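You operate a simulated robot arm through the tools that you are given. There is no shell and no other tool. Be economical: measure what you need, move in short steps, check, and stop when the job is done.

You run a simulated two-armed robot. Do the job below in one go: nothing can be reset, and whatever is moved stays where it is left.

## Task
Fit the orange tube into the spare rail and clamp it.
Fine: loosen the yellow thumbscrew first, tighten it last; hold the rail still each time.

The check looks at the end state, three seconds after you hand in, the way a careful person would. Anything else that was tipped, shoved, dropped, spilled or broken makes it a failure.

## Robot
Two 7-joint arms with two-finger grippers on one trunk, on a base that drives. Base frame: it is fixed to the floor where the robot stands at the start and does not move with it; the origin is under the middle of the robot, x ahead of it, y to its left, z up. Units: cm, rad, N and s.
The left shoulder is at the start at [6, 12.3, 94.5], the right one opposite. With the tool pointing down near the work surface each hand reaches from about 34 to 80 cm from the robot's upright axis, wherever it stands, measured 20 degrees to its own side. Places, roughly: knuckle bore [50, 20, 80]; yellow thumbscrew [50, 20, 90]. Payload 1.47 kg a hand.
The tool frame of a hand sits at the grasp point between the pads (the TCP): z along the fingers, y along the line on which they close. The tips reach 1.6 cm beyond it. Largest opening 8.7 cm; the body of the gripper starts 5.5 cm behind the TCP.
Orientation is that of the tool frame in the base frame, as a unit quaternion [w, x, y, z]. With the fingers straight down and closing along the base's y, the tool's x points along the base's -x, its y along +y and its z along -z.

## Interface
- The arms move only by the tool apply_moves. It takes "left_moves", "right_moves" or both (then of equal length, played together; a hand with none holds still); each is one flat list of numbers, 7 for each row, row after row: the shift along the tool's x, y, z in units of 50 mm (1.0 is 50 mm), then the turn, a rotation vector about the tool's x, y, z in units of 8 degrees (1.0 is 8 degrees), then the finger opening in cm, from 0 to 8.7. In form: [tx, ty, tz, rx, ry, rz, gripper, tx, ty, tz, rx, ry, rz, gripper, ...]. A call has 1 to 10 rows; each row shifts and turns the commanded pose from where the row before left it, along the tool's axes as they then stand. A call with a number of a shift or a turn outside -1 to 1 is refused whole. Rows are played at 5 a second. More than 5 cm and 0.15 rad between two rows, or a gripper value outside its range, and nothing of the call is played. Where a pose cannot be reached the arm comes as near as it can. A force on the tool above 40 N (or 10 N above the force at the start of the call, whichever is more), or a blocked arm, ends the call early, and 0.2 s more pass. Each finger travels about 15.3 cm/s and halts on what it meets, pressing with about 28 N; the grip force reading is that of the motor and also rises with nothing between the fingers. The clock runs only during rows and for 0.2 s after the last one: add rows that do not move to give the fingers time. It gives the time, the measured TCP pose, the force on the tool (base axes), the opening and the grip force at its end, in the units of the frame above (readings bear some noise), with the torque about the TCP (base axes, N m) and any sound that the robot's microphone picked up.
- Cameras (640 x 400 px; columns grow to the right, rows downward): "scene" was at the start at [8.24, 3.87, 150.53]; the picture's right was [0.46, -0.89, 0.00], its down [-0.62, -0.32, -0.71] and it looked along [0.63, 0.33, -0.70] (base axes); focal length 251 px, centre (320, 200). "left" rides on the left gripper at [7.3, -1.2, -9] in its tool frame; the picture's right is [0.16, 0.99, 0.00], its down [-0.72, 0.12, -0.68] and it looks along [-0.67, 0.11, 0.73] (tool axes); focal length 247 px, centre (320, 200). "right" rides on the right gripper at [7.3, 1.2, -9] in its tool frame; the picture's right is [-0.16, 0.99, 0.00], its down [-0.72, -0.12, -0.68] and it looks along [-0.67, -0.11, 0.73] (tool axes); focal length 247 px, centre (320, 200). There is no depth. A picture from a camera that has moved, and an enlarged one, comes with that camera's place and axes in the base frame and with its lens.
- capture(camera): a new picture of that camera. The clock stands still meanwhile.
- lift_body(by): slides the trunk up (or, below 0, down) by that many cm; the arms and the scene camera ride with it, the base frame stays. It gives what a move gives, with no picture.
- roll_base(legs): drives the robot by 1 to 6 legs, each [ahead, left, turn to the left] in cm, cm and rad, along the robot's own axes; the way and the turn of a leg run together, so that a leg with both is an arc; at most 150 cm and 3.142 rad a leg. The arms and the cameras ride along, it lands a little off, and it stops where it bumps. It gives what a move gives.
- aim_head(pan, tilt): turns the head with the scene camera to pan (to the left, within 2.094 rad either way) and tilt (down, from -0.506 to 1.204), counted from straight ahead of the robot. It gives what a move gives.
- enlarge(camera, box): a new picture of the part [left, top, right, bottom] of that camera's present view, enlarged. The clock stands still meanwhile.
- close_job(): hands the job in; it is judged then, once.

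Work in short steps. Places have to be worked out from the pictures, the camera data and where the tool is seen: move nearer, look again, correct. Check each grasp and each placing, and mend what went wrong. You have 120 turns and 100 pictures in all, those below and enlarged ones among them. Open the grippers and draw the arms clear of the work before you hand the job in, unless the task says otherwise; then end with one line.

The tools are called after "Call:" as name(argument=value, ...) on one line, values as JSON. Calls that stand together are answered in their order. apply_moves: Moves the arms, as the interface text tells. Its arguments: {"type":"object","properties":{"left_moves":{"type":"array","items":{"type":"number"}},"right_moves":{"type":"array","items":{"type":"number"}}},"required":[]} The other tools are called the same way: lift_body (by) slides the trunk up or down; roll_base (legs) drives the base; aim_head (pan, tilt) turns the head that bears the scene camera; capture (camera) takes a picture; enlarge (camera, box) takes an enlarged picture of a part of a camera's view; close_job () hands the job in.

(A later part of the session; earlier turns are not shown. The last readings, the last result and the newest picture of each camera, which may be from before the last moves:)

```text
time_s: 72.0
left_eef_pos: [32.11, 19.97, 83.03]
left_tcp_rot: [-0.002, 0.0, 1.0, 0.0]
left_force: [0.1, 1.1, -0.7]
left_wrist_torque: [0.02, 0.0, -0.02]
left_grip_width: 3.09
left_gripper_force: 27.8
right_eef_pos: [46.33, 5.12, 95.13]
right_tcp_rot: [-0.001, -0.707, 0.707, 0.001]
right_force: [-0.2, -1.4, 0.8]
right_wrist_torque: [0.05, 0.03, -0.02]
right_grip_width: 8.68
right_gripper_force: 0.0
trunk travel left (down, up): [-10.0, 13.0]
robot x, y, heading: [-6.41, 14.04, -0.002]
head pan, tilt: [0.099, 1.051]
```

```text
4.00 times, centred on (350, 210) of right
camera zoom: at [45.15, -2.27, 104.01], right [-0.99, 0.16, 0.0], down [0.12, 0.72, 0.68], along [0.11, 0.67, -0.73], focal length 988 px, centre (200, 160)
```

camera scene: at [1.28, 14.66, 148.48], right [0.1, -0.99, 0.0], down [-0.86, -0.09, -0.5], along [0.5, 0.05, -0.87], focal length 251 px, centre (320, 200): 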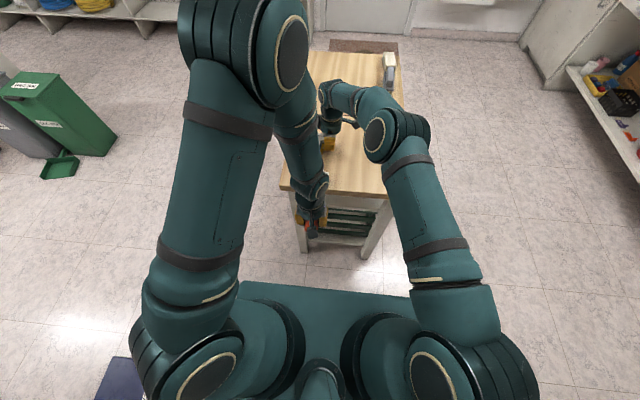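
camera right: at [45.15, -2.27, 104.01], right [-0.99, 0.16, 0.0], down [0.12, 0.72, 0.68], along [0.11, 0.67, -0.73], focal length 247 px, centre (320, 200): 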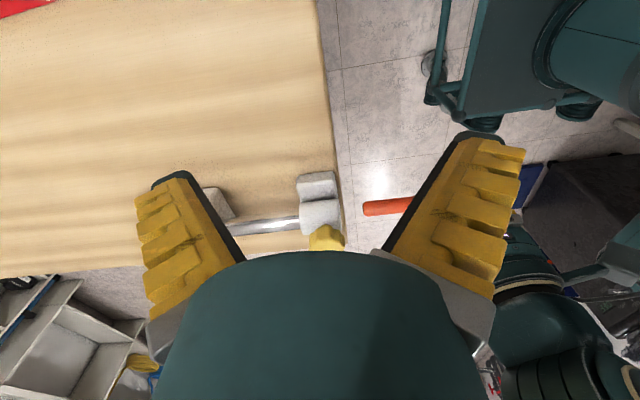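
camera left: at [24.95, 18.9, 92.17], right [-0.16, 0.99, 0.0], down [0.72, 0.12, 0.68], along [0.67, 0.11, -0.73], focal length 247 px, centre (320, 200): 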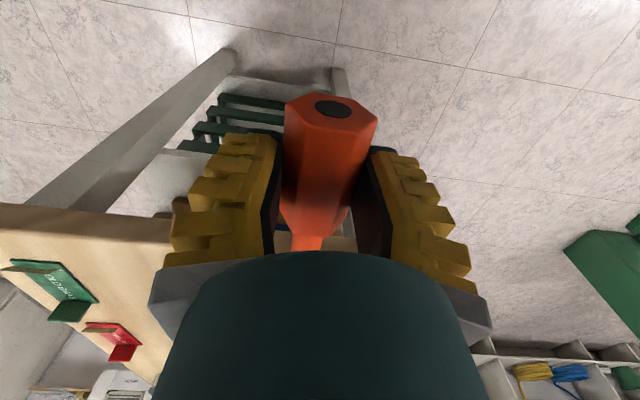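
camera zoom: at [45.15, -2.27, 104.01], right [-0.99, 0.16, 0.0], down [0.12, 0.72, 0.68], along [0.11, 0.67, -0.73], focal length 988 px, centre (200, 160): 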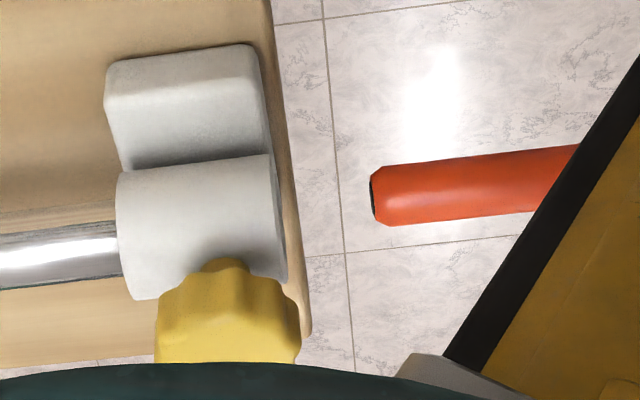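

Measured: tube axis is ~2.5 mm off combined (tube low/right). Correct +0.2 cm y, +0.13 cm z, then advance 3.6 cm so the tip just enters.

Call:
apply_moves(left_moves=[0, 0.044, -0.026, 0, 0, 0, 1.5, -0.2, 0, 0, 0, 0, 0, 1.5, -0.2, 0, 0, 0, 0, 0, 1.5, -0.15, 0, 0, 0, 0, 0, 1.5, -0.1, 0, 0, 0, 0, 0, 1.5, -0.07, 0, 0, 0, 0, 0, 1.5])

Call:
enlarge(camera="right", box=[270, 160, 430, 260])

```text
time_s: 73.3
left_eef_pos: [35.99, 20.22, 83.26]
left_tcp_rot: [-0.001, 0.0, 1.0, 0.0]
left_force: [0.1, 0.4, -0.5]
left_wrist_torque: [0.0, -0.01, 0.04]
left_grip_width: 3.05
left_gripper_force: 28.0
right_eef_pos: [46.39, 5.06, 94.99]
right_tcp_rot: [0.001, 0.708, -0.707, -0.001]
right_force: [-0.5, 0.0, -0.8]
right_wrist_torque: [-0.02, 0.02, -0.03]
right_grip_width: 8.68
right_gripper_force: 0.1
trunk travel left (down, up): [-10.0, 13.0]
robot x, y, heading: [-6.2, 14.17, 0.003]
head pan, tilt: [0.099, 1.051]
```

```text
4.00 times, centred on (350, 210) of right
camera zoom: at [45.16, -2.26, 104.04], right [-0.99, 0.16, 0.0], down [0.12, 0.72, 0.68], along [0.11, 0.67, -0.73], focal length 988 px, centre (200, 160)
```

zoom: 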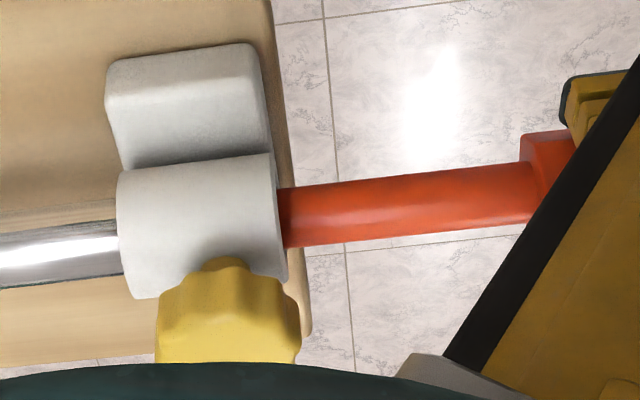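

Tip aligned at the mouth and no contact force. Advance 4 cm into the bore.

Call:
apply_moves(left_moves=[-0.16, 0, 0, 0, 0, 0, 1.5, -0.16, 0, 0, 0, 0, 0, 1.5, -0.16, 0, 0, 0, 0, 0, 1.5, -0.16, 0, 0, 0, 0, 0, 1.5, -0.16, 0, 0, 0, 0, 0, 1.5])

Call:
enlarge(camera="right", box=[270, 160, 430, 260])

```text
time_s: 74.5
left_eef_pos: [40.02, 20.22, 83.25]
left_tcp_rot: [0.0, 0.001, 1.0, 0.0]
left_force: [-0.9, -0.5, -0.3]
left_wrist_torque: [-0.03, 0.02, 0.05]
left_grip_width: 3.08
left_gripper_force: 27.7
right_eef_pos: [46.51, 5.11, 95.1]
right_tcp_rot: [0.0, 0.707, -0.707, 0.0]
right_force: [-0.6, 0.7, 0.0]
right_wrist_torque: [0.03, 0.0, 0.01]
right_grip_width: 8.69
right_gripper_force: 0.0
trunk travel left (down, up): [-10.0, 13.0]
robot x, y, heading: [-6.49, 13.98, 0.002]
head pan, tilt: [0.099, 1.051]
```

```text
4.00 times, centred on (350, 210) of right
camera zoom: at [45.16, -2.26, 104.04], right [-0.99, 0.16, 0.0], down [0.12, 0.72, 0.68], along [0.11, 0.67, -0.73], focal length 988 px, centre (200, 160)
```

zoom: 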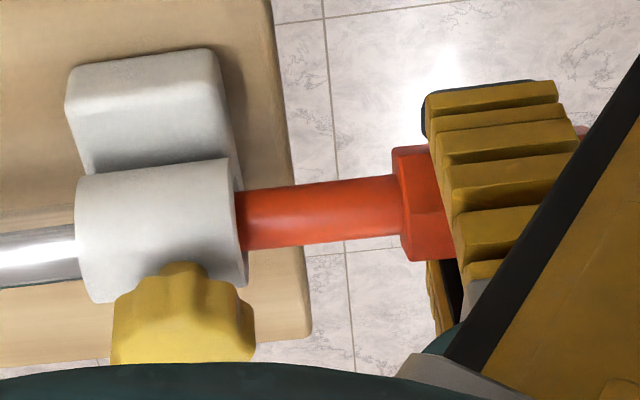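

The rail slid ~1.2 cm forward with the push, so it needs holding. Bring the right hand back over the block (now at x≈64.8).

Call:
apply_moves(right_moves=[0, -0.92, 0, 0, 0, 0, 8.7, 0, -0.92, 0, 0, 0, 0, 8.7, 0, -0.92, 0, 0, 0, 0, 8.7, 0, -0.92, 0, 0, 0, 0, 8.7, -0.8, 0, 0, 0, 0, 0, 8.7, -0.8, 0, 0, 0, 0, 0, 8.7, -0.82, 0, 0.2, 0, 0, 0, 8.7, 0, 0, 0.8, 0, 0, 0, 8.7, 0, 0, 0, 0, 0, 0, 8.7])

Call:
capture(camera="right")

```text
time_s: 76.5
left_eef_pos: [40.02, 20.27, 83.15]
left_tcp_rot: [0.0, 0.0, 1.0, 0.0]
left_force: [0.3, 0.1, -0.8]
left_wrist_torque: [0.01, 0.01, -0.03]
left_grip_width: 3.07
left_gripper_force: 27.9
right_eef_pos: [64.55, 17.24, 90.05]
right_tcp_rot: [0.001, 0.707, -0.707, 0.0]
right_force: [0.2, 0.0, 0.3]
right_wrist_torque: [0.01, 0.01, -0.01]
right_grip_width: 8.69
right_gripper_force: 0.1
trunk travel left (down, up): [-10.0, 13.0]
robot x, y, heading: [-6.26, 14.0, -0.004]
head pan, tilt: [0.099, 1.051]
```

```text
36 pictures are left
camera right: at [63.32, 10.0, 99.02], right [-0.99, 0.16, 0.0], down [0.12, 0.72, 0.68], along [0.11, 0.67, -0.73], focal length 247 px, centre (320, 200)
```

right: 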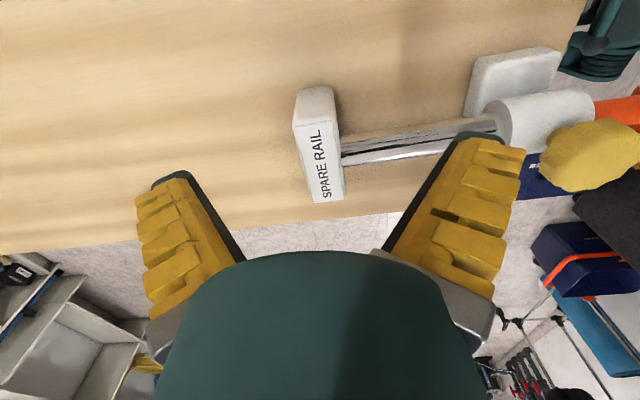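

Block now at x≈64.9. Grip it there.

Call:
apply_moves(right_moves=[0, -0.06, 0.7, 0, 0, 0, 8.7, 0, 0, 0.7, 0, 0, 0, 8.7, 0, 0, 0.2, 0, 0, 0, 8.7, 0, 0, 0, 0, 0, 0, 5, 0, 0, 0, 0, 0, 0, 3.6, 0, 0, 0, 0, 0, 0, 2.6, 0, 0, 0, 0, 0, 0, 1.5, 0, 0, 0, 0, 0, 0, 1])

Call:
capture(camera="right")

```text
time_s: 78.3
left_eef_pos: [40.01, 20.24, 83.19]
left_tcp_rot: [-0.001, 0.001, 1.0, 0.0]
left_force: [0.1, 0.1, -0.7]
left_wrist_torque: [0.0, 0.01, -0.04]
left_grip_width: 3.07
left_gripper_force: 28.6
right_eef_pos: [64.9, 17.32, 82.17]
right_tcp_rot: [0.0, -0.707, 0.707, 0.0]
right_force: [-1.0, -0.4, 6.9]
right_wrist_torque: [-0.16, 0.1, -0.05]
right_grip_width: 2.4
right_gripper_force: 28.1
trunk travel left (down, up): [-10.0, 13.0]
robot x, y, heading: [-6.25, 14.22, -0.0]
head pan, tilt: [0.099, 1.051]
```

```text
35 pictures are left
camera right: at [63.62, 9.93, 91.16], right [-0.99, 0.16, 0.0], down [0.12, 0.72, 0.68], along [0.11, 0.67, -0.73], focal length 247 px, centre (320, 200)
```

right: 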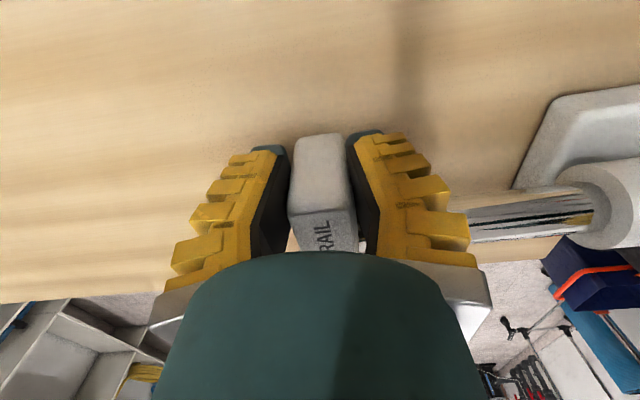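

Rail held again. Push the tube slowly another 1.5 cm and watch forces.

Call:
apply_moves(left_moves=[-0.06, 0, 0, 0, 0, 0, 1, -0.06, 0, 0, 0, 0, 0, 1, -0.06, 0, 0, 0, 0, 0, 1, -0.06, 0, 0, 0, 0, 0, 1, -0.06, 0, 0, 0, 0, 0, 1])

Call:
capture(camera="left")

```text
time_s: 79.5
left_eef_pos: [41.42, 20.41, 83.23]
left_tcp_rot: [-0.002, 0.0, 1.0, 0.001]
left_force: [-17.3, 0.6, -2.0]
left_wrist_torque: [-0.08, 0.17, 0.03]
left_grip_width: 2.57
left_gripper_force: 28.0
right_eef_pos: [64.94, 17.26, 82.23]
right_tcp_rot: [0.0, -0.707, 0.707, 0.0]
right_force: [16.6, 0.0, 6.8]
right_wrist_torque: [0.15, -0.14, -0.3]
right_grip_width: 2.38
right_gripper_force: 28.1
trunk travel left (down, up): [-10.0, 13.0]
robot x, y, heading: [-6.01, 13.93, 0.0]
head pan, tilt: [0.099, 1.051]
```

```text
34 pictures are left
camera left: at [34.21, 19.24, 92.34], right [-0.16, 0.99, 0.0], down [0.73, 0.11, 0.68], along [0.67, 0.11, -0.74], focal length 247 px, centre (320, 200)
```

left: 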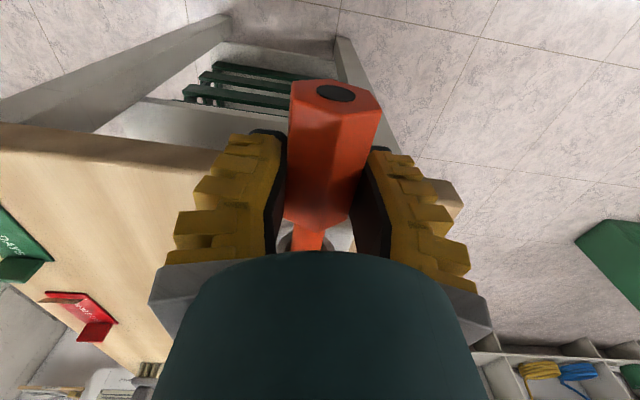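

Firm resistance (17 N) and the tube slips in my grip: probably bottomed on the rod end inside. Zoom to check the gap.

Call:
enlarge(camera="left", box=[250, 170, 390, 260])

Call:
capture(camera="scene")

```text
4.44 times, centred on (320, 215) of left
camera zoom: at [34.21, 19.24, 92.34], right [-0.16, 0.99, 0.0], down [0.73, 0.11, 0.68], along [0.67, 0.11, -0.74], focal length 1098 px, centre (320, 133)
```

zoom: 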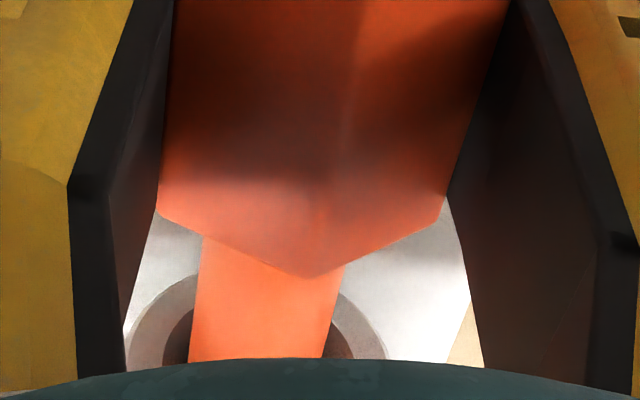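

```text
32 pictures are left
camera scene: at [1.31, 14.67, 148.47], right [0.1, -1.0, 0.0], down [-0.86, -0.09, -0.5], along [0.49, 0.05, -0.87], focal length 251 px, centre (320, 200)
```

scene: 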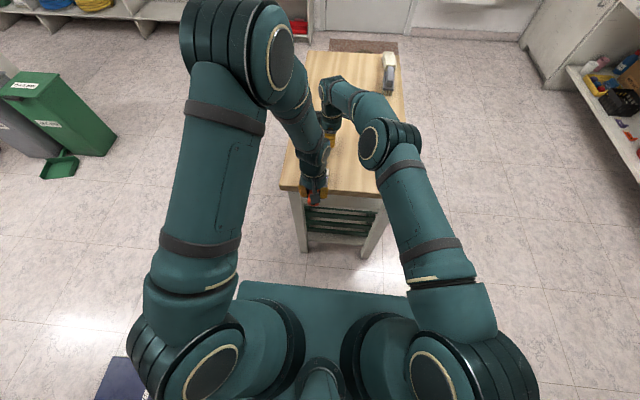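

The mouth (≈2.7 cm) is much wider than the spigot (1.75 cm), and the spigot sits ~2 mm toward −y. To tell bottoming from catching on an inner step, back off slightly, shift +0.25 cm in y, and push again.

Call:
apply_moves(left_moves=[0.1, 0, 0, 0, 0, 0, 1, 0, 0.05, 0, 0, 0, 0, 1, -0.05, 0, 0, 0, 0, 0, 1, -0.05, 0, 0, 0, 0, 0, 1, 0, 0, 0, 0, 0, 0, 1])

Call:
apply_moves(left_moves=[-0.05, 0, 0, 0, 0, 0, 1, -0.05, 0, 0, 0, 0, 0, 1, 0, 0, 0, 0, 0, 0, 1])

Call:
enlarge(camera="left", box=[250, 170, 390, 260])

```text
time_s: 80.8
left_eef_pos: [41.33, 20.52, 83.17]
left_tcp_rot: [-0.002, 0.0, 1.0, -0.001]
left_force: [-18.1, 0.9, 0.0]
left_wrist_torque: [-0.02, 0.02, 0.03]
left_grip_width: 2.56
left_gripper_force: 28.2
right_eef_pos: [64.82, 17.23, 82.14]
right_tcp_rot: [0.0, -0.706, 0.708, -0.002]
right_force: [12.0, -1.0, 7.6]
right_wrist_torque: [0.08, -0.1, -0.31]
right_grip_width: 2.39
right_gripper_force: 27.9
trunk travel left (down, up): [-10.0, 13.0]
robot x, y, heading: [-5.97, 13.87, -0.004]
head pan, tilt: [0.099, 1.051]
```

```text
time_s: 81.5
left_eef_pos: [41.95, 20.52, 83.27]
left_tcp_rot: [-0.001, 0.0, 1.0, 0.001]
left_force: [-17.8, 1.6, -0.4]
left_wrist_torque: [-0.01, 0.16, 0.11]
left_grip_width: 2.5
left_gripper_force: 28.0
right_eef_pos: [64.83, 17.18, 82.08]
right_tcp_rot: [-0.001, 0.708, -0.707, 0.001]
right_force: [17.4, -1.2, 7.7]
right_wrist_torque: [0.13, -0.19, -0.21]
right_grip_width: 2.34
right_gripper_force: 28.0
trunk travel left (down, up): [-10.0, 13.0]
robot x, y, heading: [-5.89, 14.18, 0.0]
head pan, tilt: [0.099, 1.051]
```

```text
4.44 times, centred on (320, 215) of left
camera zoom: at [34.74, 19.47, 92.37], right [-0.16, 0.99, 0.0], down [0.72, 0.12, 0.68], along [0.67, 0.11, -0.73], focal length 1098 px, centre (320, 133)
```

zoom: 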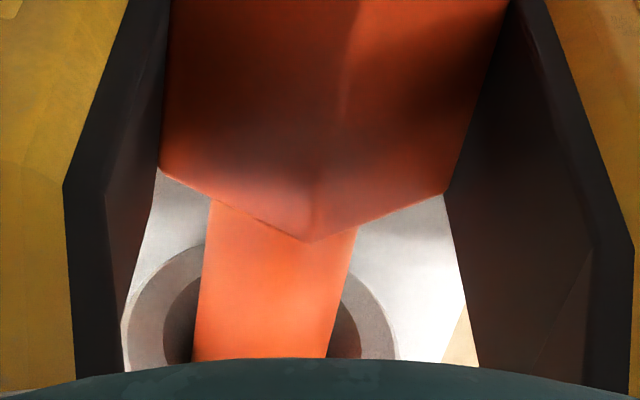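

Still blocked at the same depth with y centred. The tube may be ~2.5 mm high; try lowering 0.25 cm and pushing once more.

Call:
apply_moves(left_moves=[0.1, 0, 0, 0, 0, 0, 1, 0, 0, 0.05, 0, 0, 0, 1, 0, 0, 0, 0, 0, 0, 1, -0.05, 0, 0, 0, 0, 0, 1, -0.04, 0, 0, 0, 0, 0, 1, 0, 0, 0, 0, 0, 0, 1])

Call:
enlarge(camera="left", box=[250, 170, 390, 260])

```text
time_s: 83.0
left_eef_pos: [41.75, 20.58, 83.0]
left_tcp_rot: [-0.001, 0.0, 1.0, 0.001]
left_force: [-5.8, 1.0, 0.5]
left_wrist_torque: [0.0, -0.08, -0.01]
left_grip_width: 2.51
left_gripper_force: 27.5
right_eef_pos: [64.81, 17.36, 82.07]
right_tcp_rot: [-0.001, -0.707, 0.707, 0.0]
right_force: [0.7, -0.2, 9.0]
right_wrist_torque: [-0.02, -0.04, -0.06]
right_grip_width: 2.37
right_gripper_force: 27.9
trunk travel left (down, up): [-10.0, 13.0]
robot x, y, heading: [-6.32, 14.07, -0.003]
head pan, tilt: [0.099, 1.051]
```

```text
4.44 times, centred on (320, 215) of left
camera zoom: at [34.6, 19.44, 92.12], right [-0.16, 0.99, 0.0], down [0.72, 0.12, 0.68], along [0.67, 0.11, -0.73], focal length 1098 px, centre (320, 133)
```

zoom: 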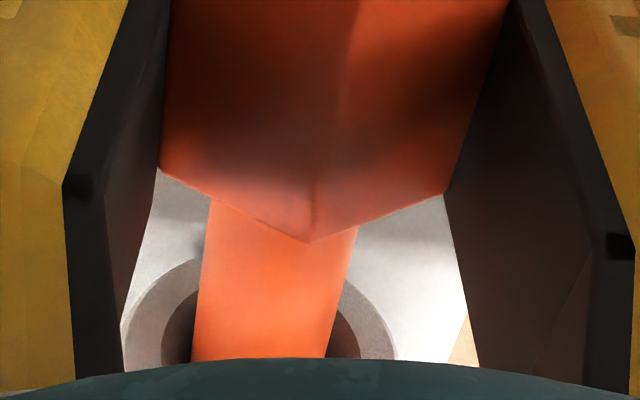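

Push another 0.7 cm at this lower height.

Call:
apply_moves(left_moves=[-0.05, 0, 0, 0, 0, 0, 1, -0.05, 0, 0, 0, 0, 0, 1, -0.04, 0, 0, 0, 0, 0, 1, 0, 0, 0, 0, 0, 0, 1])

Call:
enlarge(camera="left", box=[250, 170, 390, 260])

```text
time_s: 84.0
left_eef_pos: [42.52, 20.49, 82.93]
left_tcp_rot: [-0.001, 0.0, 1.0, 0.0]
left_force: [-17.8, 1.7, -2.0]
left_wrist_torque: [0.04, 0.26, 0.09]
left_grip_width: 2.53
left_gripper_force: 27.7
right_eef_pos: [64.93, 17.14, 82.28]
right_tcp_rot: [0.0, -0.707, 0.707, -0.001]
right_force: [20.9, -2.7, 6.8]
right_wrist_torque: [0.03, -0.3, -0.28]
right_grip_width: 2.23
right_gripper_force: 27.2
trunk travel left (down, up): [-10.0, 13.0]
robot x, y, heading: [-6.43, 13.83, 0.002]
head pan, tilt: [0.099, 1.051]
```

```text
4.44 times, centred on (320, 215) of left
camera zoom: at [35.39, 19.48, 92.03], right [-0.16, 0.99, 0.0], down [0.73, 0.11, 0.68], along [0.67, 0.11, -0.73], focal length 1098 px, centre (320, 133)
```

zoom: 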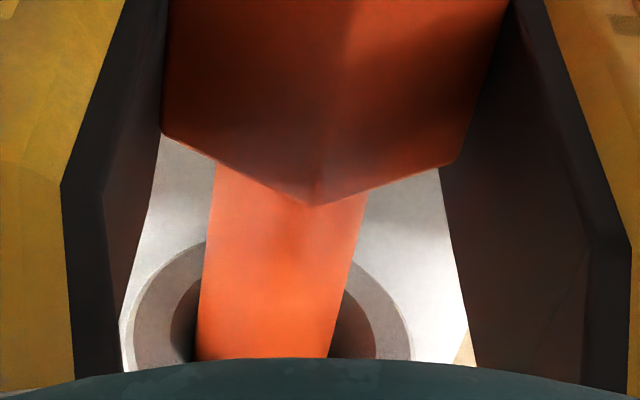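

The stop is firm at the same depth for three offsets: the spigot is bottomed (~3.4 cm deep, 1.8 cm past the screw). Ease the push, then open the left fingers only slightly as a cage to see whether the tube stays.

Call:
apply_moves(left_moves=[0.08, 0, 0, 0, 0, 0, 1, 0, 0, 0, 0, 0, 0, 1, 0, 0, 0, 0, 0, 0, 2.8, 0, 0, 0, 0, 0, 0, 3.2, 0, 0, 0, 0, 0, 0, 3.8, 0, 0, 0, 0, 0, 0, 3.8])

Call:
capture(camera="left")

```text
time_s: 85.3
left_eef_pos: [42.18, 20.52, 83.03]
left_tcp_rot: [0.0, 0.0, 1.0, 0.0]
left_force: [0.4, 0.0, 0.2]
left_wrist_torque: [0.04, 0.04, 0.0]
left_grip_width: 4.39
left_gripper_force: 3.9
right_eef_pos: [64.81, 17.21, 82.26]
right_tcp_rot: [0.001, 0.708, -0.707, -0.001]
right_force: [-0.9, -2.2, 11.6]
right_wrist_torque: [0.07, 0.04, 0.02]
right_grip_width: 2.37
right_gripper_force: 28.0
trunk travel left (down, up): [-10.0, 13.0]
robot x, y, heading: [-6.08, 14.06, -0.001]
head pan, tilt: [0.099, 1.051]
```

```text
28 pictures are left
camera left: at [34.95, 19.45, 92.15], right [-0.16, 0.99, 0.0], down [0.72, 0.12, 0.68], along [0.67, 0.11, -0.73], focal length 247 px, centre (320, 200)
```

left: 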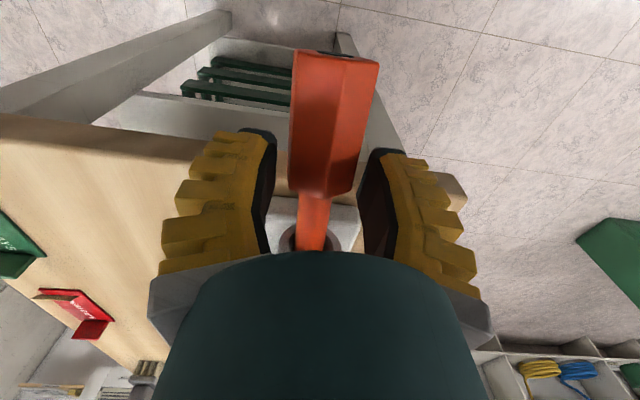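

The tube drooped a bit but remains in the bore. Let a second pass and check that it's static.

Call:
apply_moves(left_moves=[0, 0, 0, 0, 0, 0, 4.2, 0, 0, 0, 0, 0, 0, 4.2, 0, 0, 0, 0, 0, 0, 4.2, 0, 0, 0, 0, 0, 0, 4.2, 0, 0, 0, 0, 0, 0, 4.2])

Call:
capture(camera="left")

```text
time_s: 86.5
left_eef_pos: [42.3, 20.45, 82.94]
left_tcp_rot: [-0.001, 0.0, 1.0, 0.0]
left_force: [0.2, -0.6, 0.0]
left_wrist_torque: [0.03, -0.03, 0.02]
left_grip_width: 4.76
left_gripper_force: 4.3
right_eef_pos: [64.83, 17.37, 82.17]
right_tcp_rot: [-0.001, -0.707, 0.707, 0.001]
right_force: [-5.5, -0.8, 8.3]
right_wrist_torque: [0.08, 0.04, 0.1]
right_grip_width: 2.35
right_gripper_force: 28.0
trunk travel left (down, up): [-10.0, 13.0]
robot x, y, heading: [-5.99, 14.16, -0.001]
head pan, tilt: [0.099, 1.051]
```

```text
27 pictures are left
camera left: at [34.95, 19.46, 92.15], right [-0.16, 0.99, 0.0], down [0.72, 0.12, 0.68], along [0.67, 0.11, -0.73], focal length 247 px, centre (320, 200)
```

left: 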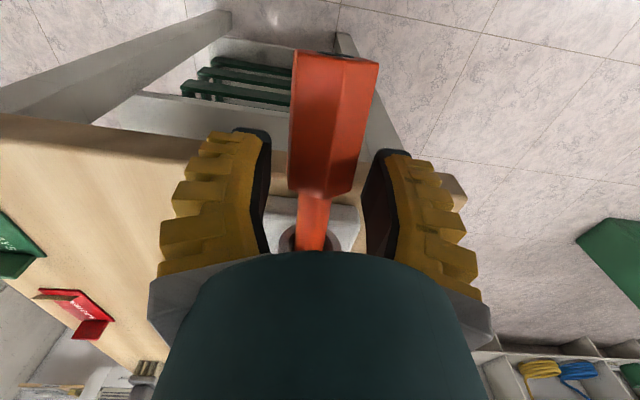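

The tube is stable in the bore. Open the left hand, raise it straight up, move over the knob (now ≈(49.4, 20.2)) and yaw +40° for a clockwise tightening stroke.

Call:
apply_moves(left_moves=[0, 0, 0, 0, 0, 0, 8.7, 0, 0, 0, 0, 0, 0, 8.7, 0, 0, -0.7, 0, 0, 0, 8.7, 0, 0, -0.9, 0, 0, 0, 8.7, 0, 0, -0.9, 0, 0, 0, 8.7, -0.72, -0.03, 0, 0, 0, 0, 8.7, -0.72, -0.03, 0, 0, 0, 0, 8.7, 0, 0, 0, 0, 0, 0, 8.7])

Call:
capture(camera="left")

```text
time_s: 88.3
left_eef_pos: [49.36, 20.26, 95.38]
left_tcp_rot: [0.0, 0.0, 1.0, 0.001]
left_force: [-0.3, 0.0, 0.2]
left_wrist_torque: [0.01, -0.01, -0.01]
left_grip_width: 8.71
left_gripper_force: 0.0
right_eef_pos: [64.94, 17.22, 82.16]
right_tcp_rot: [0.0, 0.708, -0.707, 0.0]
right_force: [-1.5, -0.2, 6.3]
right_wrist_torque: [-0.01, 0.04, 0.04]
right_grip_width: 2.29
right_gripper_force: 27.9
trunk travel left (down, up): [-10.0, 13.0]
robot x, y, heading: [-6.35, 14.23, 0.001]
head pan, tilt: [0.099, 1.051]
```

```text
26 pictures are left
camera left: at [42.17, 19.2, 104.54], right [-0.16, 0.99, 0.0], down [0.72, 0.12, 0.68], along [0.67, 0.11, -0.73], focal length 247 px, centre (320, 200)
```

left: 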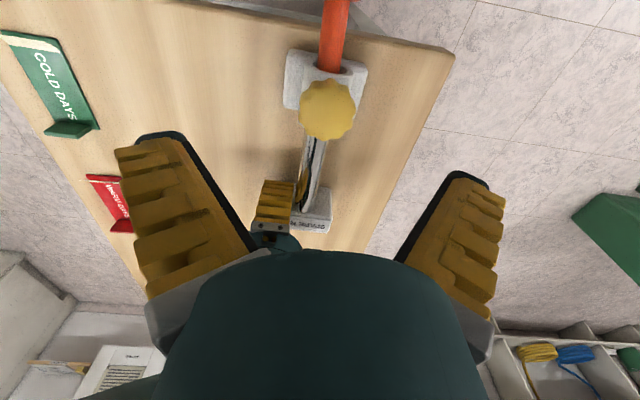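

Knob now at ≈(49.2, 20.75). Adjust, yaw +40°, descend to z≈86.9.

Call:
apply_moves(left_moves=[0.02, 0.09, 0, 0, 0, -1, 8.7, 0, 0, 0, 0, 0, -1, 8.7, 0, 0, 0, 0, 0, -1, 8.7, 0, 0, 0, 0, 0, -1, 8.7, 0, 0, 0, 0, 0, -1, 8.7, 0, 0, 0.7, 0, 0, 0, 8.7, 0, 0, 0.7, 0, 0, 0, 8.7, 0, 0, 0.28, 0, 0, 0, 8.7, 0, 0, 0, 0, 0, 0, 8.7])

Call:
capture(camera="left")

```text
time_s: 90.3
left_eef_pos: [49.58, 20.59, 86.95]
left_tcp_rot: [0.0, -0.342, 0.94, -0.001]
left_force: [-0.4, 0.3, 0.0]
left_wrist_torque: [0.01, 0.01, -0.01]
left_grip_width: 8.7
left_gripper_force: 0.1
right_eef_pos: [64.96, 17.14, 82.1]
right_tcp_rot: [-0.001, -0.707, 0.707, 0.001]
right_force: [-1.4, -0.4, 6.0]
right_wrist_torque: [0.0, 0.02, 0.01]
right_grip_width: 2.3
right_gripper_force: 28.0
trunk travel left (down, up): [-10.0, 13.0]
robot x, y, heading: [-6.23, 13.82, -0.002]
head pan, tilt: [0.099, 1.051]
```

```text
25 pictures are left
camera left: at [44.73, 15.14, 96.18], right [-0.76, 0.66, 0.0], down [0.48, 0.55, 0.68], along [0.45, 0.51, -0.73], focal length 247 px, centre (320, 200)
```

left: 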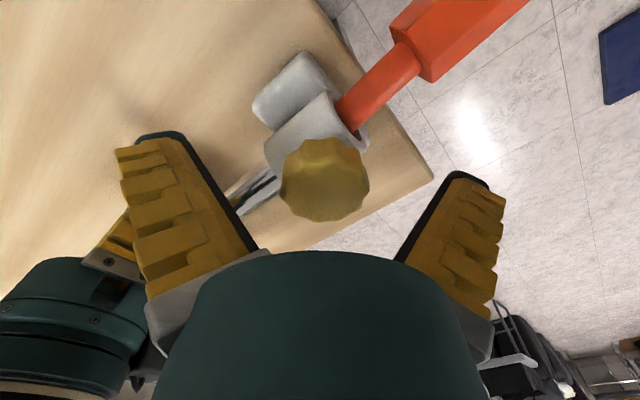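

Knob well centred. Close and turn clockwise ~125°.

Call:
apply_moves(left_moves=[0, 0.03, 0, 0, 0, 0, 6, 0, 0, 0, 0, 0, 0, 5, 0, 0, 0, 0, 0, 0, 4.2, 0, 0, 0, 0, 0, 0, 3, 0, 0, 0, 0, 0, 0, 1, 0, 0, 0, 0, 0, 0, 1])

Call:
apply_moves(left_moves=[0, 0, 0, 0, 0, 0.8, 1, 0, 0, 0, 0, 0, 0.8, 1, 0, 0, 0, 0, 0, 0.8, 1, 0, 0, 0, 0, 0, 0.8, 1, 0, 0, 0, 0, 0, 0.8, 1, 0, 0, 0, 0, 0, 0.8, 1, 0, 0, 0, 0, 0, 0.8, 1, 0, 0, 0, 0, 0, 0.8, 1, 0, 0, 0, 0, 0, 0, 1])

Call:
apply_moves(left_moves=[0, 0, 0, 0, 0, 0.8, 1, 0, 0, 0, 0, 0, 0.8, 1, 0, 0, 0, 0, 0, 0.8, 1, 0, 0, 0, 0, 0, 0.8, 1, 0, 0, 0, 0, 0, 0.8, 1, 0, 0, 0, 0, 0, 0.8, 1, 0, 0, 0, 0, 0, 0.8, 1, 0, 0, 0, 0, 0, 0.8, 1, 0, 0, 0, 0, 0, 0, 1])

Call:
capture(camera="left")

```text
time_s: 91.8
left_eef_pos: [49.23, 20.76, 87.04]
left_tcp_rot: [0.0, -0.342, 0.94, 0.0]
left_force: [-3.6, 1.3, 6.0]
left_wrist_torque: [0.05, -0.07, -0.06]
left_grip_width: 3.3
left_gripper_force: 28.3
right_eef_pos: [64.63, 17.19, 82.24]
right_tcp_rot: [0.0, 0.707, -0.707, 0.0]
right_force: [1.5, -1.3, 2.9]
right_wrist_torque: [-0.01, -0.06, 0.04]
right_grip_width: 2.26
right_gripper_force: 28.7
trunk travel left (down, up): [-10.0, 13.0]
robot x, y, heading: [-6.0, 13.81, -0.002]
head pan, tilt: [0.099, 1.051]
```

```text
time_s: 93.8
left_eef_pos: [49.21, 20.64, 87.15]
left_tcp_rot: [0.001, 0.099, 0.995, -0.001]
left_force: [19.0, -2.6, 7.0]
left_wrist_torque: [-0.1, -0.29, 0.02]
left_grip_width: 3.21
left_gripper_force: 27.7
right_eef_pos: [64.75, 17.37, 82.15]
right_tcp_rot: [0.0, 0.708, -0.707, -0.001]
right_force: [-13.1, 3.2, 8.1]
right_wrist_torque: [0.12, 0.16, 0.08]
right_grip_width: 2.33
right_gripper_force: 28.0
trunk travel left (down, up): [-10.0, 13.0]
robot x, y, heading: [-6.25, 13.67, -0.001]
head pan, tilt: [0.099, 1.051]
```

```text
time_s: 95.8
left_eef_pos: [49.26, 20.85, 87.15]
left_tcp_rot: [0.001, 0.519, 0.855, -0.001]
left_force: [21.3, -4.2, 2.1]
left_wrist_torque: [-0.21, -0.21, 0.0]
left_grip_width: 3.16
left_gripper_force: 27.7
right_eef_pos: [64.74, 17.24, 82.19]
right_tcp_rot: [-0.001, -0.707, 0.707, 0.001]
right_force: [-20.4, 4.1, 5.8]
right_wrist_torque: [0.05, 0.25, 0.17]
right_grip_width: 2.33
right_gripper_force: 27.6
trunk travel left (down, up): [-10.0, 13.0]
robot x, y, heading: [-6.12, 14.0, -0.005]
head pan, tilt: [0.099, 1.051]
```

```text
24 pictures are left
camera left: at [44.91, 26.82, 96.25], right [0.8, 0.6, 0.0], down [0.44, -0.59, 0.68], along [0.41, -0.55, -0.73], focal length 247 px, centre (320, 200)
```

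left: 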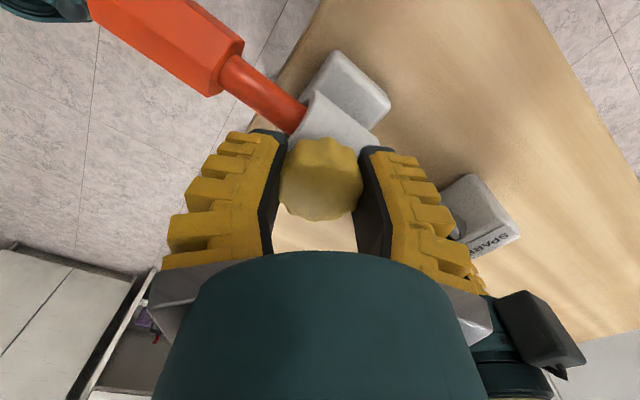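

About 100° tightened so far with little torque. Regrasp: open, raise, rotate back counter-clockwise.

Call:
apply_moves(left_moves=[0, 0, 0, 0, 0, 0, 8.7, 0, 0, 0, 0, 0, 0, 8.7, 0, 0, -0.3, 0, 0, 0, 8.7, 0, 0, 0, 0, 0, -1, 8.7, 0, 0, 0, 0, 0, -1, 8.7, 0, 0, 0, 0, 0, -1, 8.7, 0, 0, 0, 0, 0, -1, 8.7, 0, 0, 0, 0, 0, -1, 8.7, 0, 0, 0, 0, 0, -1, 8.7, 0, 0, 0, 0, 0, -1, 8.7])

Call:
apply_moves(left_moves=[0, 0, 0, 0, 0, -1, 8.7, 0, 0, 0, 0, 0, -1, 8.7, 0, 0, 0, 0, 0, -1, 8.7, 0, 0, 0, 0, 0, -1, 8.7, 0, 0, 0, 0, 0, -1, 8.7, 0, 0, 0, 0, 0, -1, 8.7, 0, 0, 0, 0, 0, 0, 8.7])

Call:
capture(camera="left")

```text
time_s: 98.0
left_eef_pos: [49.34, 20.81, 88.67]
left_tcp_rot: [0.0, 0.054, 0.999, 0.0]
left_force: [0.5, 0.1, 0.5]
left_wrist_torque: [-0.02, 0.0, 0.01]
left_grip_width: 8.68
left_gripper_force: 0.1
right_eef_pos: [64.84, 17.24, 82.11]
right_tcp_rot: [0.001, 0.707, -0.707, 0.0]
right_force: [3.0, -3.0, 4.6]
right_wrist_torque: [0.08, -0.01, -0.01]
right_grip_width: 2.2
right_gripper_force: 28.0
trunk travel left (down, up): [-10.0, 13.0]
robot x, y, heading: [-6.05, 13.85, 0.003]
head pan, tilt: [0.099, 1.051]
```

```text
time_s: 99.5
left_eef_pos: [49.22, 20.84, 88.68]
left_tcp_rot: [0.0, -0.355, 0.935, 0.0]
left_force: [0.1, 0.0, 0.0]
left_wrist_torque: [-0.01, -0.01, -0.03]
left_grip_width: 8.71
left_gripper_force: 0.0
right_eef_pos: [64.84, 17.22, 82.11]
right_tcp_rot: [0.0, -0.707, 0.707, 0.002]
right_force: [3.6, -1.9, 6.7]
right_wrist_torque: [0.06, -0.02, -0.05]
right_grip_width: 2.22
right_gripper_force: 27.9
trunk travel left (down, up): [-10.0, 13.0]
robot x, y, heading: [-5.86, 13.68, -0.001]
head pan, tilt: [0.099, 1.051]
```

```text
23 pictures are left
camera left: at [44.63, 15.18, 97.72], right [-0.77, 0.63, 0.0], down [0.46, 0.57, 0.68], along [0.43, 0.53, -0.73], focal length 247 px, centre (320, 200)
```

left: 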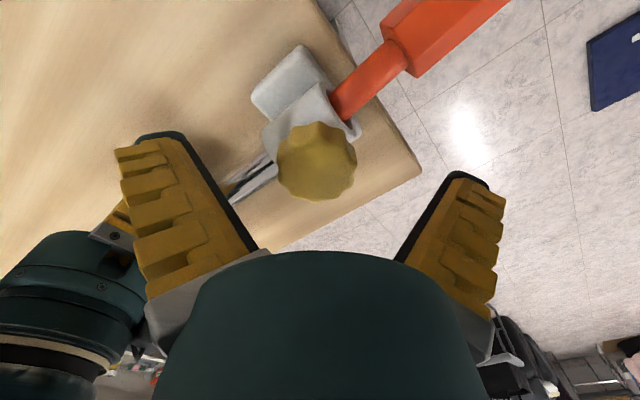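

Knob at (49.35, 20.75) – centred. Regrasp and turn clockwise again.

Call:
apply_moves(left_moves=[0, 0, 0.37, 0, 0, 0, 8.7, 0, 0, 0, 0, 0, 0, 5, 0, 0, 0, 0, 0, 0, 4.2, 0, 0, 0, 0, 0, 0, 3, 0, 0, 0, 0, 0, 0, 1, 0, 0, 0, 0, 0, 0, 1])

Call:
apply_moves(left_moves=[0, 0, 0, 0, 0, 0.8, 1, 0, 0, 0, 0, 0, 0.8, 1, 0, 0, 0, 0, 0, 0.8, 1, 0, 0, 0, 0, 0, 0.8, 1, 0, 0, 0, 0, 0, 0.8, 1, 0, 0, 0, 0, 0, 0.8, 1, 0, 0, 0, 0, 0, 0.8, 1, 0, 0, 0, 0, 0, 0.8, 1, 0, 0, 0, 0, 0, 0, 1])

Call:
apply_moves(left_moves=[0, 0, 0, 0, 0, 0.8, 1, 0, 0, 0, 0, 0, 0.8, 1, 0, 0, 0, 0, 0, 0.8, 1, 0, 0, 0, 0, 0, 0.8, 1, 0, 0, 0, 0, 0, 0.8, 1, 0, 0, 0, 0, 0, 0.8, 1, 0, 0, 0, 0, 0, 0.8, 1, 0, 0, 0, 0, 0, 0.8, 1, 0, 0, 0, 0, 0, 0, 1])

Call:
capture(camera="left")

```text
time_s: 101.0
left_eef_pos: [49.3, 20.76, 86.82]
left_tcp_rot: [0.0, -0.354, 0.935, -0.001]
left_force: [5.2, -3.5, 4.6]
left_wrist_torque: [0.12, -0.08, 0.01]
left_grip_width: 3.32
left_gripper_force: 28.5
right_eef_pos: [64.8, 17.22, 82.25]
right_tcp_rot: [0.0, -0.707, 0.707, 0.001]
right_force: [-3.3, 1.9, 4.0]
right_wrist_torque: [0.01, 0.0, 0.01]
right_grip_width: 2.25
right_gripper_force: 28.3
trunk travel left (down, up): [-10.0, 13.0]
robot x, y, heading: [-6.32, 13.95, 0.003]
head pan, tilt: [0.099, 1.051]
```

```text
time_s: 103.0
left_eef_pos: [49.27, 20.83, 86.64]
left_tcp_rot: [0.0, 0.085, 0.996, 0.0]
left_force: [9.7, 1.2, 17.9]
left_wrist_torque: [0.02, -0.09, 0.01]
left_grip_width: 3.32
left_gripper_force: 27.3
right_eef_pos: [64.72, 17.28, 82.15]
right_tcp_rot: [-0.001, -0.707, 0.707, 0.001]
right_force: [-5.3, -1.1, 1.9]
right_wrist_torque: [0.06, 0.03, 0.1]
right_grip_width: 2.15
right_gripper_force: 27.5
trunk travel left (down, up): [-10.0, 13.0]
robot x, y, heading: [-5.97, 13.77, -0.001]
head pan, tilt: [0.099, 1.051]
```

```text
time_s: 105.0
left_eef_pos: [49.18, 20.74, 86.94]
left_tcp_rot: [0.001, 0.508, 0.862, 0.0]
left_force: [19.6, -1.6, 8.1]
left_wrist_torque: [-0.1, -0.23, -0.03]
left_grip_width: 3.23
left_gripper_force: 27.8
right_eef_pos: [64.81, 17.13, 82.11]
right_tcp_rot: [0.0, -0.707, 0.707, 0.001]
right_force: [-15.9, 3.1, 4.5]
right_wrist_torque: [0.13, 0.26, 0.11]
right_grip_width: 2.2
right_gripper_force: 27.6
trunk travel left (down, up): [-10.0, 13.0]
robot x, y, heading: [-5.98, 13.92, 0.002]
head pan, tilt: [0.099, 1.051]
```

```text
22 pictures are left
camera left: at [44.76, 26.68, 95.88], right [0.79, 0.62, 0.0], down [0.45, -0.58, 0.68], along [0.42, -0.54, -0.73], focal length 247 px, centre (320, 200)
```

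left: 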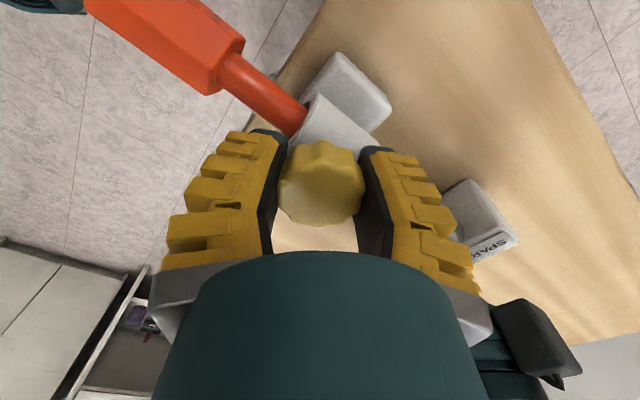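

≈204° turned; still little resisting torque. Continue a bit further to yaw ≈ −90° and read torque.

Call:
apply_moves(left_moves=[0, 0, 0, 0, 0, 0.8, 1, 0, 0, 0, 0, 0, 0.8, 1, 0, 0, 0, 0, 0, 0.8, 1, 0, 0, 0, 0, 0, 0.8, 1, 0, 0, 0, 0, 0, 0, 1])

Call:
capture(camera="left")

```text
time_s: 106.2
left_eef_pos: [49.37, 20.96, 86.82]
left_tcp_rot: [-0.001, 0.684, 0.729, 0.001]
left_force: [17.4, 6.1, 3.6]
left_wrist_torque: [0.25, -0.17, 0.46]
left_grip_width: 3.29
left_gripper_force: 28.0
right_eef_pos: [64.73, 17.2, 82.08]
right_tcp_rot: [-0.001, -0.707, 0.707, 0.0]
right_force: [-18.4, -1.6, 5.8]
right_wrist_torque: [-0.16, 0.26, 0.33]
right_grip_width: 2.21
right_gripper_force: 28.0
trunk travel left (down, up): [-10.0, 13.0]
robot x, y, heading: [-6.12, 13.99, -0.002]
head pan, tilt: [0.099, 1.051]
```

```text
21 pictures are left
camera left: at [47.71, 28.18, 95.85], right [0.98, 0.22, 0.0], down [0.16, -0.72, 0.68], along [0.15, -0.66, -0.73], focal length 247 px, centre (320, 200)
```

left: 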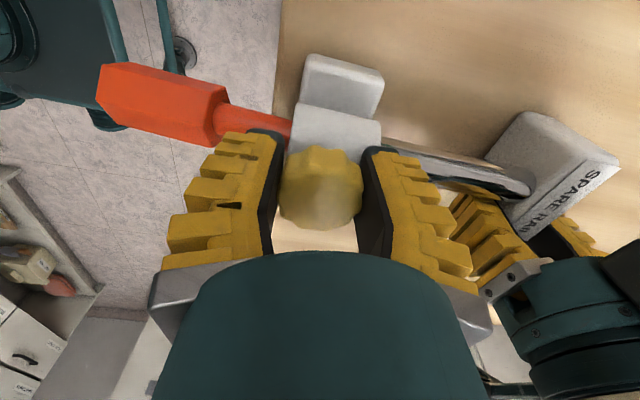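

Torque has jumped to 0.46 N·m: it's biting. Turn a bit more to tighten firmly.

Call:
apply_moves(left_moves=[0, 0, 0, 0, 0, 0.6, 0.5, 0, 0, 0, 0, 0, 0.6, 0.5, 0, 0, 0, 0, 0, 0, 0.5])

Call:
enlarge(camera="left", box=[80, 40, 400, 240])

```text
time_s: 107.0
left_eef_pos: [49.27, 20.56, 86.81]
left_tcp_rot: [0.001, 0.744, 0.668, -0.001]
left_force: [18.7, -9.7, -1.3]
left_wrist_torque: [-0.31, -0.01, -0.19]
left_grip_width: 3.06
left_gripper_force: 28.2
right_eef_pos: [64.78, 17.25, 82.02]
right_tcp_rot: [-0.001, -0.707, 0.707, 0.002]
right_force: [-18.5, 6.4, 4.1]
right_wrist_torque: [-0.03, 0.22, -0.14]
right_grip_width: 2.24
right_gripper_force: 28.1
trunk travel left (down, up): [-10.0, 13.0]
robot x, y, heading: [-6.2, 14.33, -0.002]
head pan, tilt: [0.099, 1.051]
```

```text
2.00 times, centred on (240, 140) of left
camera zoom: at [48.95, 28.06, 95.84], right [1.0, 0.05, 0.0], down [0.04, -0.73, 0.68], along [0.03, -0.68, -0.73], focal length 494 px, centre (480, 320)
```

zoom: 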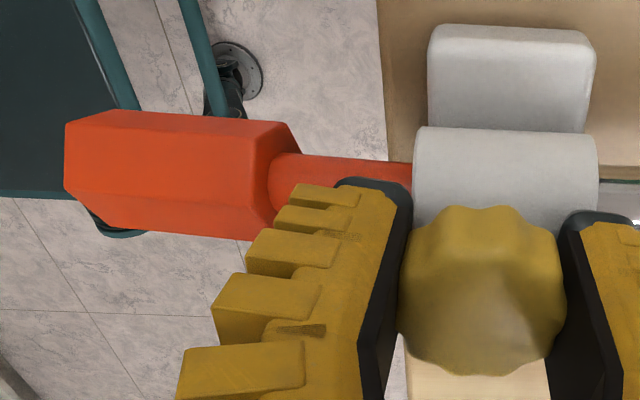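

The fingers now slip on the knob – screw is at its stop/tight. Release, raise the left hand and inspect the tube from this side.

Call:
apply_moves(left_moves=[0, 0, 0, 0, 0, 0, 8.7, 0, 0, 0, 0, 0, 0, 8.7, 0, 0, -0.5, 0, 0, 0, 8.7, 0.8, 0, -0.4, 0, 0, 0, 8.7, 0.8, -0.5, 0, 0, 0, 0, 8.7, 0, -0.5, 0, 0, 0, 0, 8.7])

Call:
capture(camera="left")

```text
time_s: 108.3
left_eef_pos: [45.1, 29.4, 91.38]
left_tcp_rot: [-0.001, 0.743, 0.669, 0.0]
left_force: [0.3, 0.1, 0.0]
left_wrist_torque: [-0.02, -0.02, -0.01]
left_grip_width: 8.69
left_gripper_force: 0.2
right_eef_pos: [64.8, 17.29, 82.08]
right_tcp_rot: [0.0, 0.708, -0.707, -0.001]
right_force: [-1.4, -2.3, 4.2]
right_wrist_torque: [0.37, 0.02, 0.08]
right_grip_width: 2.13
right_gripper_force: 28.6
trunk travel left (down, up): [-10.0, 13.0]
robot x, y, heading: [-6.0, 13.89, -0.005]
head pan, tilt: [0.099, 1.051]
```

```text
19 pictures are left
camera left: at [44.71, 36.84, 100.52], right [1.0, 0.05, 0.0], down [0.04, -0.73, 0.68], along [0.04, -0.68, -0.73], focal length 247 px, centre (320, 200)
```

left: 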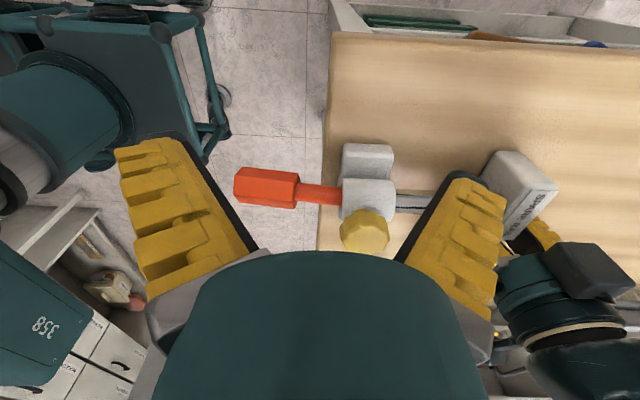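

Call:
enlarge(camera="left", box=[220, 130, 440, 260])

```text
2.91 times, centred on (330, 195) of left
camera zoom: at [44.71, 36.84, 100.52], right [1.0, 0.05, 0.0], down [0.04, -0.73, 0.68], along [0.04, -0.68, -0.73], focal length 718 px, centre (291, 214)
```

zoom: 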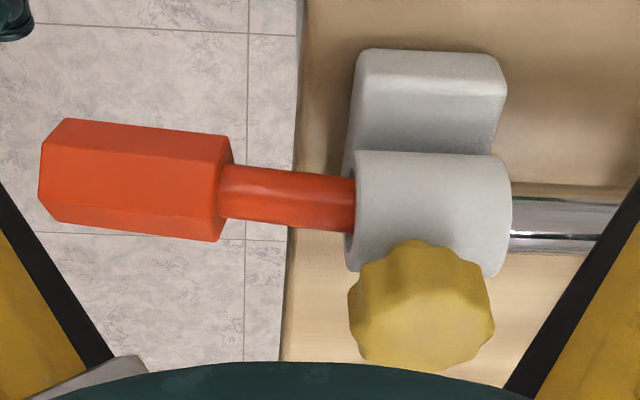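

The spigot sits in the bore pressed to the bottom by the screw, with a slight droop (~5°). I'll test the clamp with the left hand on the hex: first go above it (yaw 0).

Call:
apply_moves(left_moves=[0, 0, -0.8, 0, 0, -1, 8.7, 0, 0, 0, 0, 0, -1, 8.7, 0, 0, 0, 0, 0, -1, 8.7, 0, 0, 0, 0, 0, -1, 8.7, 0, 0, 0, 0, 0, -1, 8.7, 0, 0, 0, 0, 0, -1, 8.7, 0, 0, 0, 0, 0, -1, 8.7, 0, 0, 0, 0, 0, -1, 8.7, 0, 0, 0, 0, 0, -1, 8.7, 0, 0, 0, 0, 0, -1, 8.7])

Call:
apply_moves(left_moves=[0, 0, 0, 0, 0, -1, 8.7, 0, 0, 0, 0, 0, -1, 8.7, 0.5, -0.85, 0, 0, 0, 0, 8.7, 0.48, -0.85, 0, 0, 0, 0, 8.7, 0, 0, 0, 0, 0, 0, 8.7])

Call:
capture(camera="left")

```text
time_s: 110.5
left_eef_pos: [45.15, 29.3, 95.35]
left_tcp_rot: [0.0, 0.139, 0.99, 0.001]
left_force: [0.1, -0.2, -0.6]
left_wrist_torque: [-0.01, -0.01, 0.0]
left_grip_width: 8.71
left_gripper_force: 0.1
right_eef_pos: [64.83, 17.24, 82.1]
right_tcp_rot: [0.001, 0.708, -0.707, 0.0]
right_force: [-0.8, 1.7, 2.4]
right_wrist_torque: [0.05, 0.04, 0.04]
right_grip_width: 2.13
right_gripper_force: 28.0
trunk travel left (down, up): [-10.0, 13.0]
robot x, y, heading: [-6.41, 14.47, -0.002]
head pan, tilt: [0.099, 1.051]
```

```text
time_s: 111.8
left_eef_pos: [40.32, 20.71, 95.35]
left_tcp_rot: [-0.001, 0.0, 1.0, 0.0]
left_force: [0.6, 0.4, 0.8]
left_wrist_torque: [0.02, 0.0, 0.0]
left_grip_width: 8.71
left_gripper_force: 0.2
right_eef_pos: [64.77, 17.22, 82.05]
right_tcp_rot: [0.0, 0.708, -0.707, 0.0]
right_force: [-0.8, -0.1, 2.8]
right_wrist_torque: [-0.13, -0.01, 0.01]
right_grip_width: 2.17
right_gripper_force: 27.9
trunk travel left (down, up): [-10.0, 13.0]
robot x, y, heading: [-6.25, 13.86, 0.003]
head pan, tilt: [0.099, 1.051]
```

```text
17 pictures are left
camera left: at [33.06, 19.56, 104.41], right [-0.16, 0.99, 0.0], down [0.72, 0.12, 0.68], along [0.67, 0.11, -0.73], focal length 247 px, centre (320, 200)
```

left: 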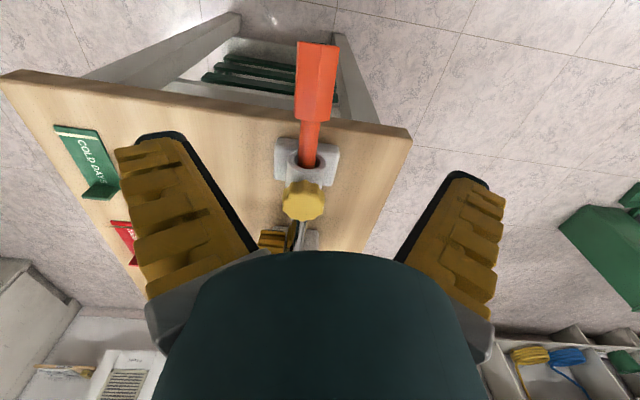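

Hex is at about (40.3, 20.2). Descend around it and grip gently-centred to test.

Call:
apply_moves(left_moves=[0, -0.1, 0.8, 0, 0, 0, 8.7, 0, 0, 0.8, 0, 0, 0, 8.7, 0, 0, 0.8, 0, 0, 0, 8.7, 0, 0, 0.24, 0, 0, 0, 8.7, 0, 0, 0, 0, 0, 0, 8.7])

Call:
capture(camera="left")

```text
time_s: 113.0
left_eef_pos: [40.08, 20.38, 82.02]
left_tcp_rot: [0.001, -0.001, 1.0, -0.001]
left_force: [-0.9, -0.4, -0.2]
left_wrist_torque: [-0.02, -0.02, -0.02]
left_grip_width: 8.69
left_gripper_force: 0.0
right_eef_pos: [64.78, 17.3, 82.16]
right_tcp_rot: [-0.001, -0.707, 0.708, 0.001]
right_force: [-2.1, 0.2, 3.7]
right_wrist_torque: [-0.02, 0.02, 0.02]
right_grip_width: 2.14
right_gripper_force: 28.0
trunk travel left (down, up): [-10.0, 13.0]
robot x, y, heading: [-6.22, 13.75, 0.003]
head pan, tilt: [0.099, 1.051]
```

```text
16 pictures are left
camera left: at [32.86, 19.24, 91.12], right [-0.16, 0.99, 0.0], down [0.72, 0.12, 0.68], along [0.67, 0.11, -0.73], focal length 247 px, centre (320, 200)
```

left: 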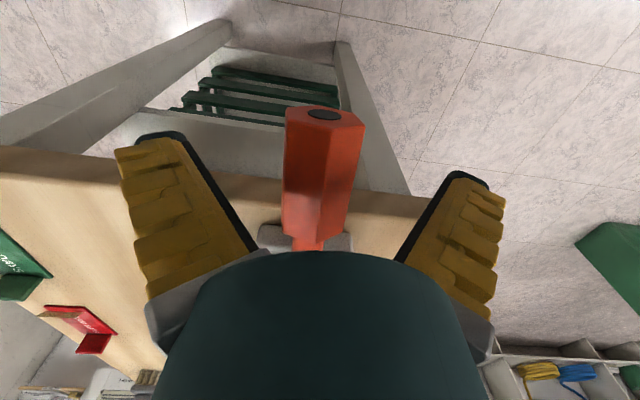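

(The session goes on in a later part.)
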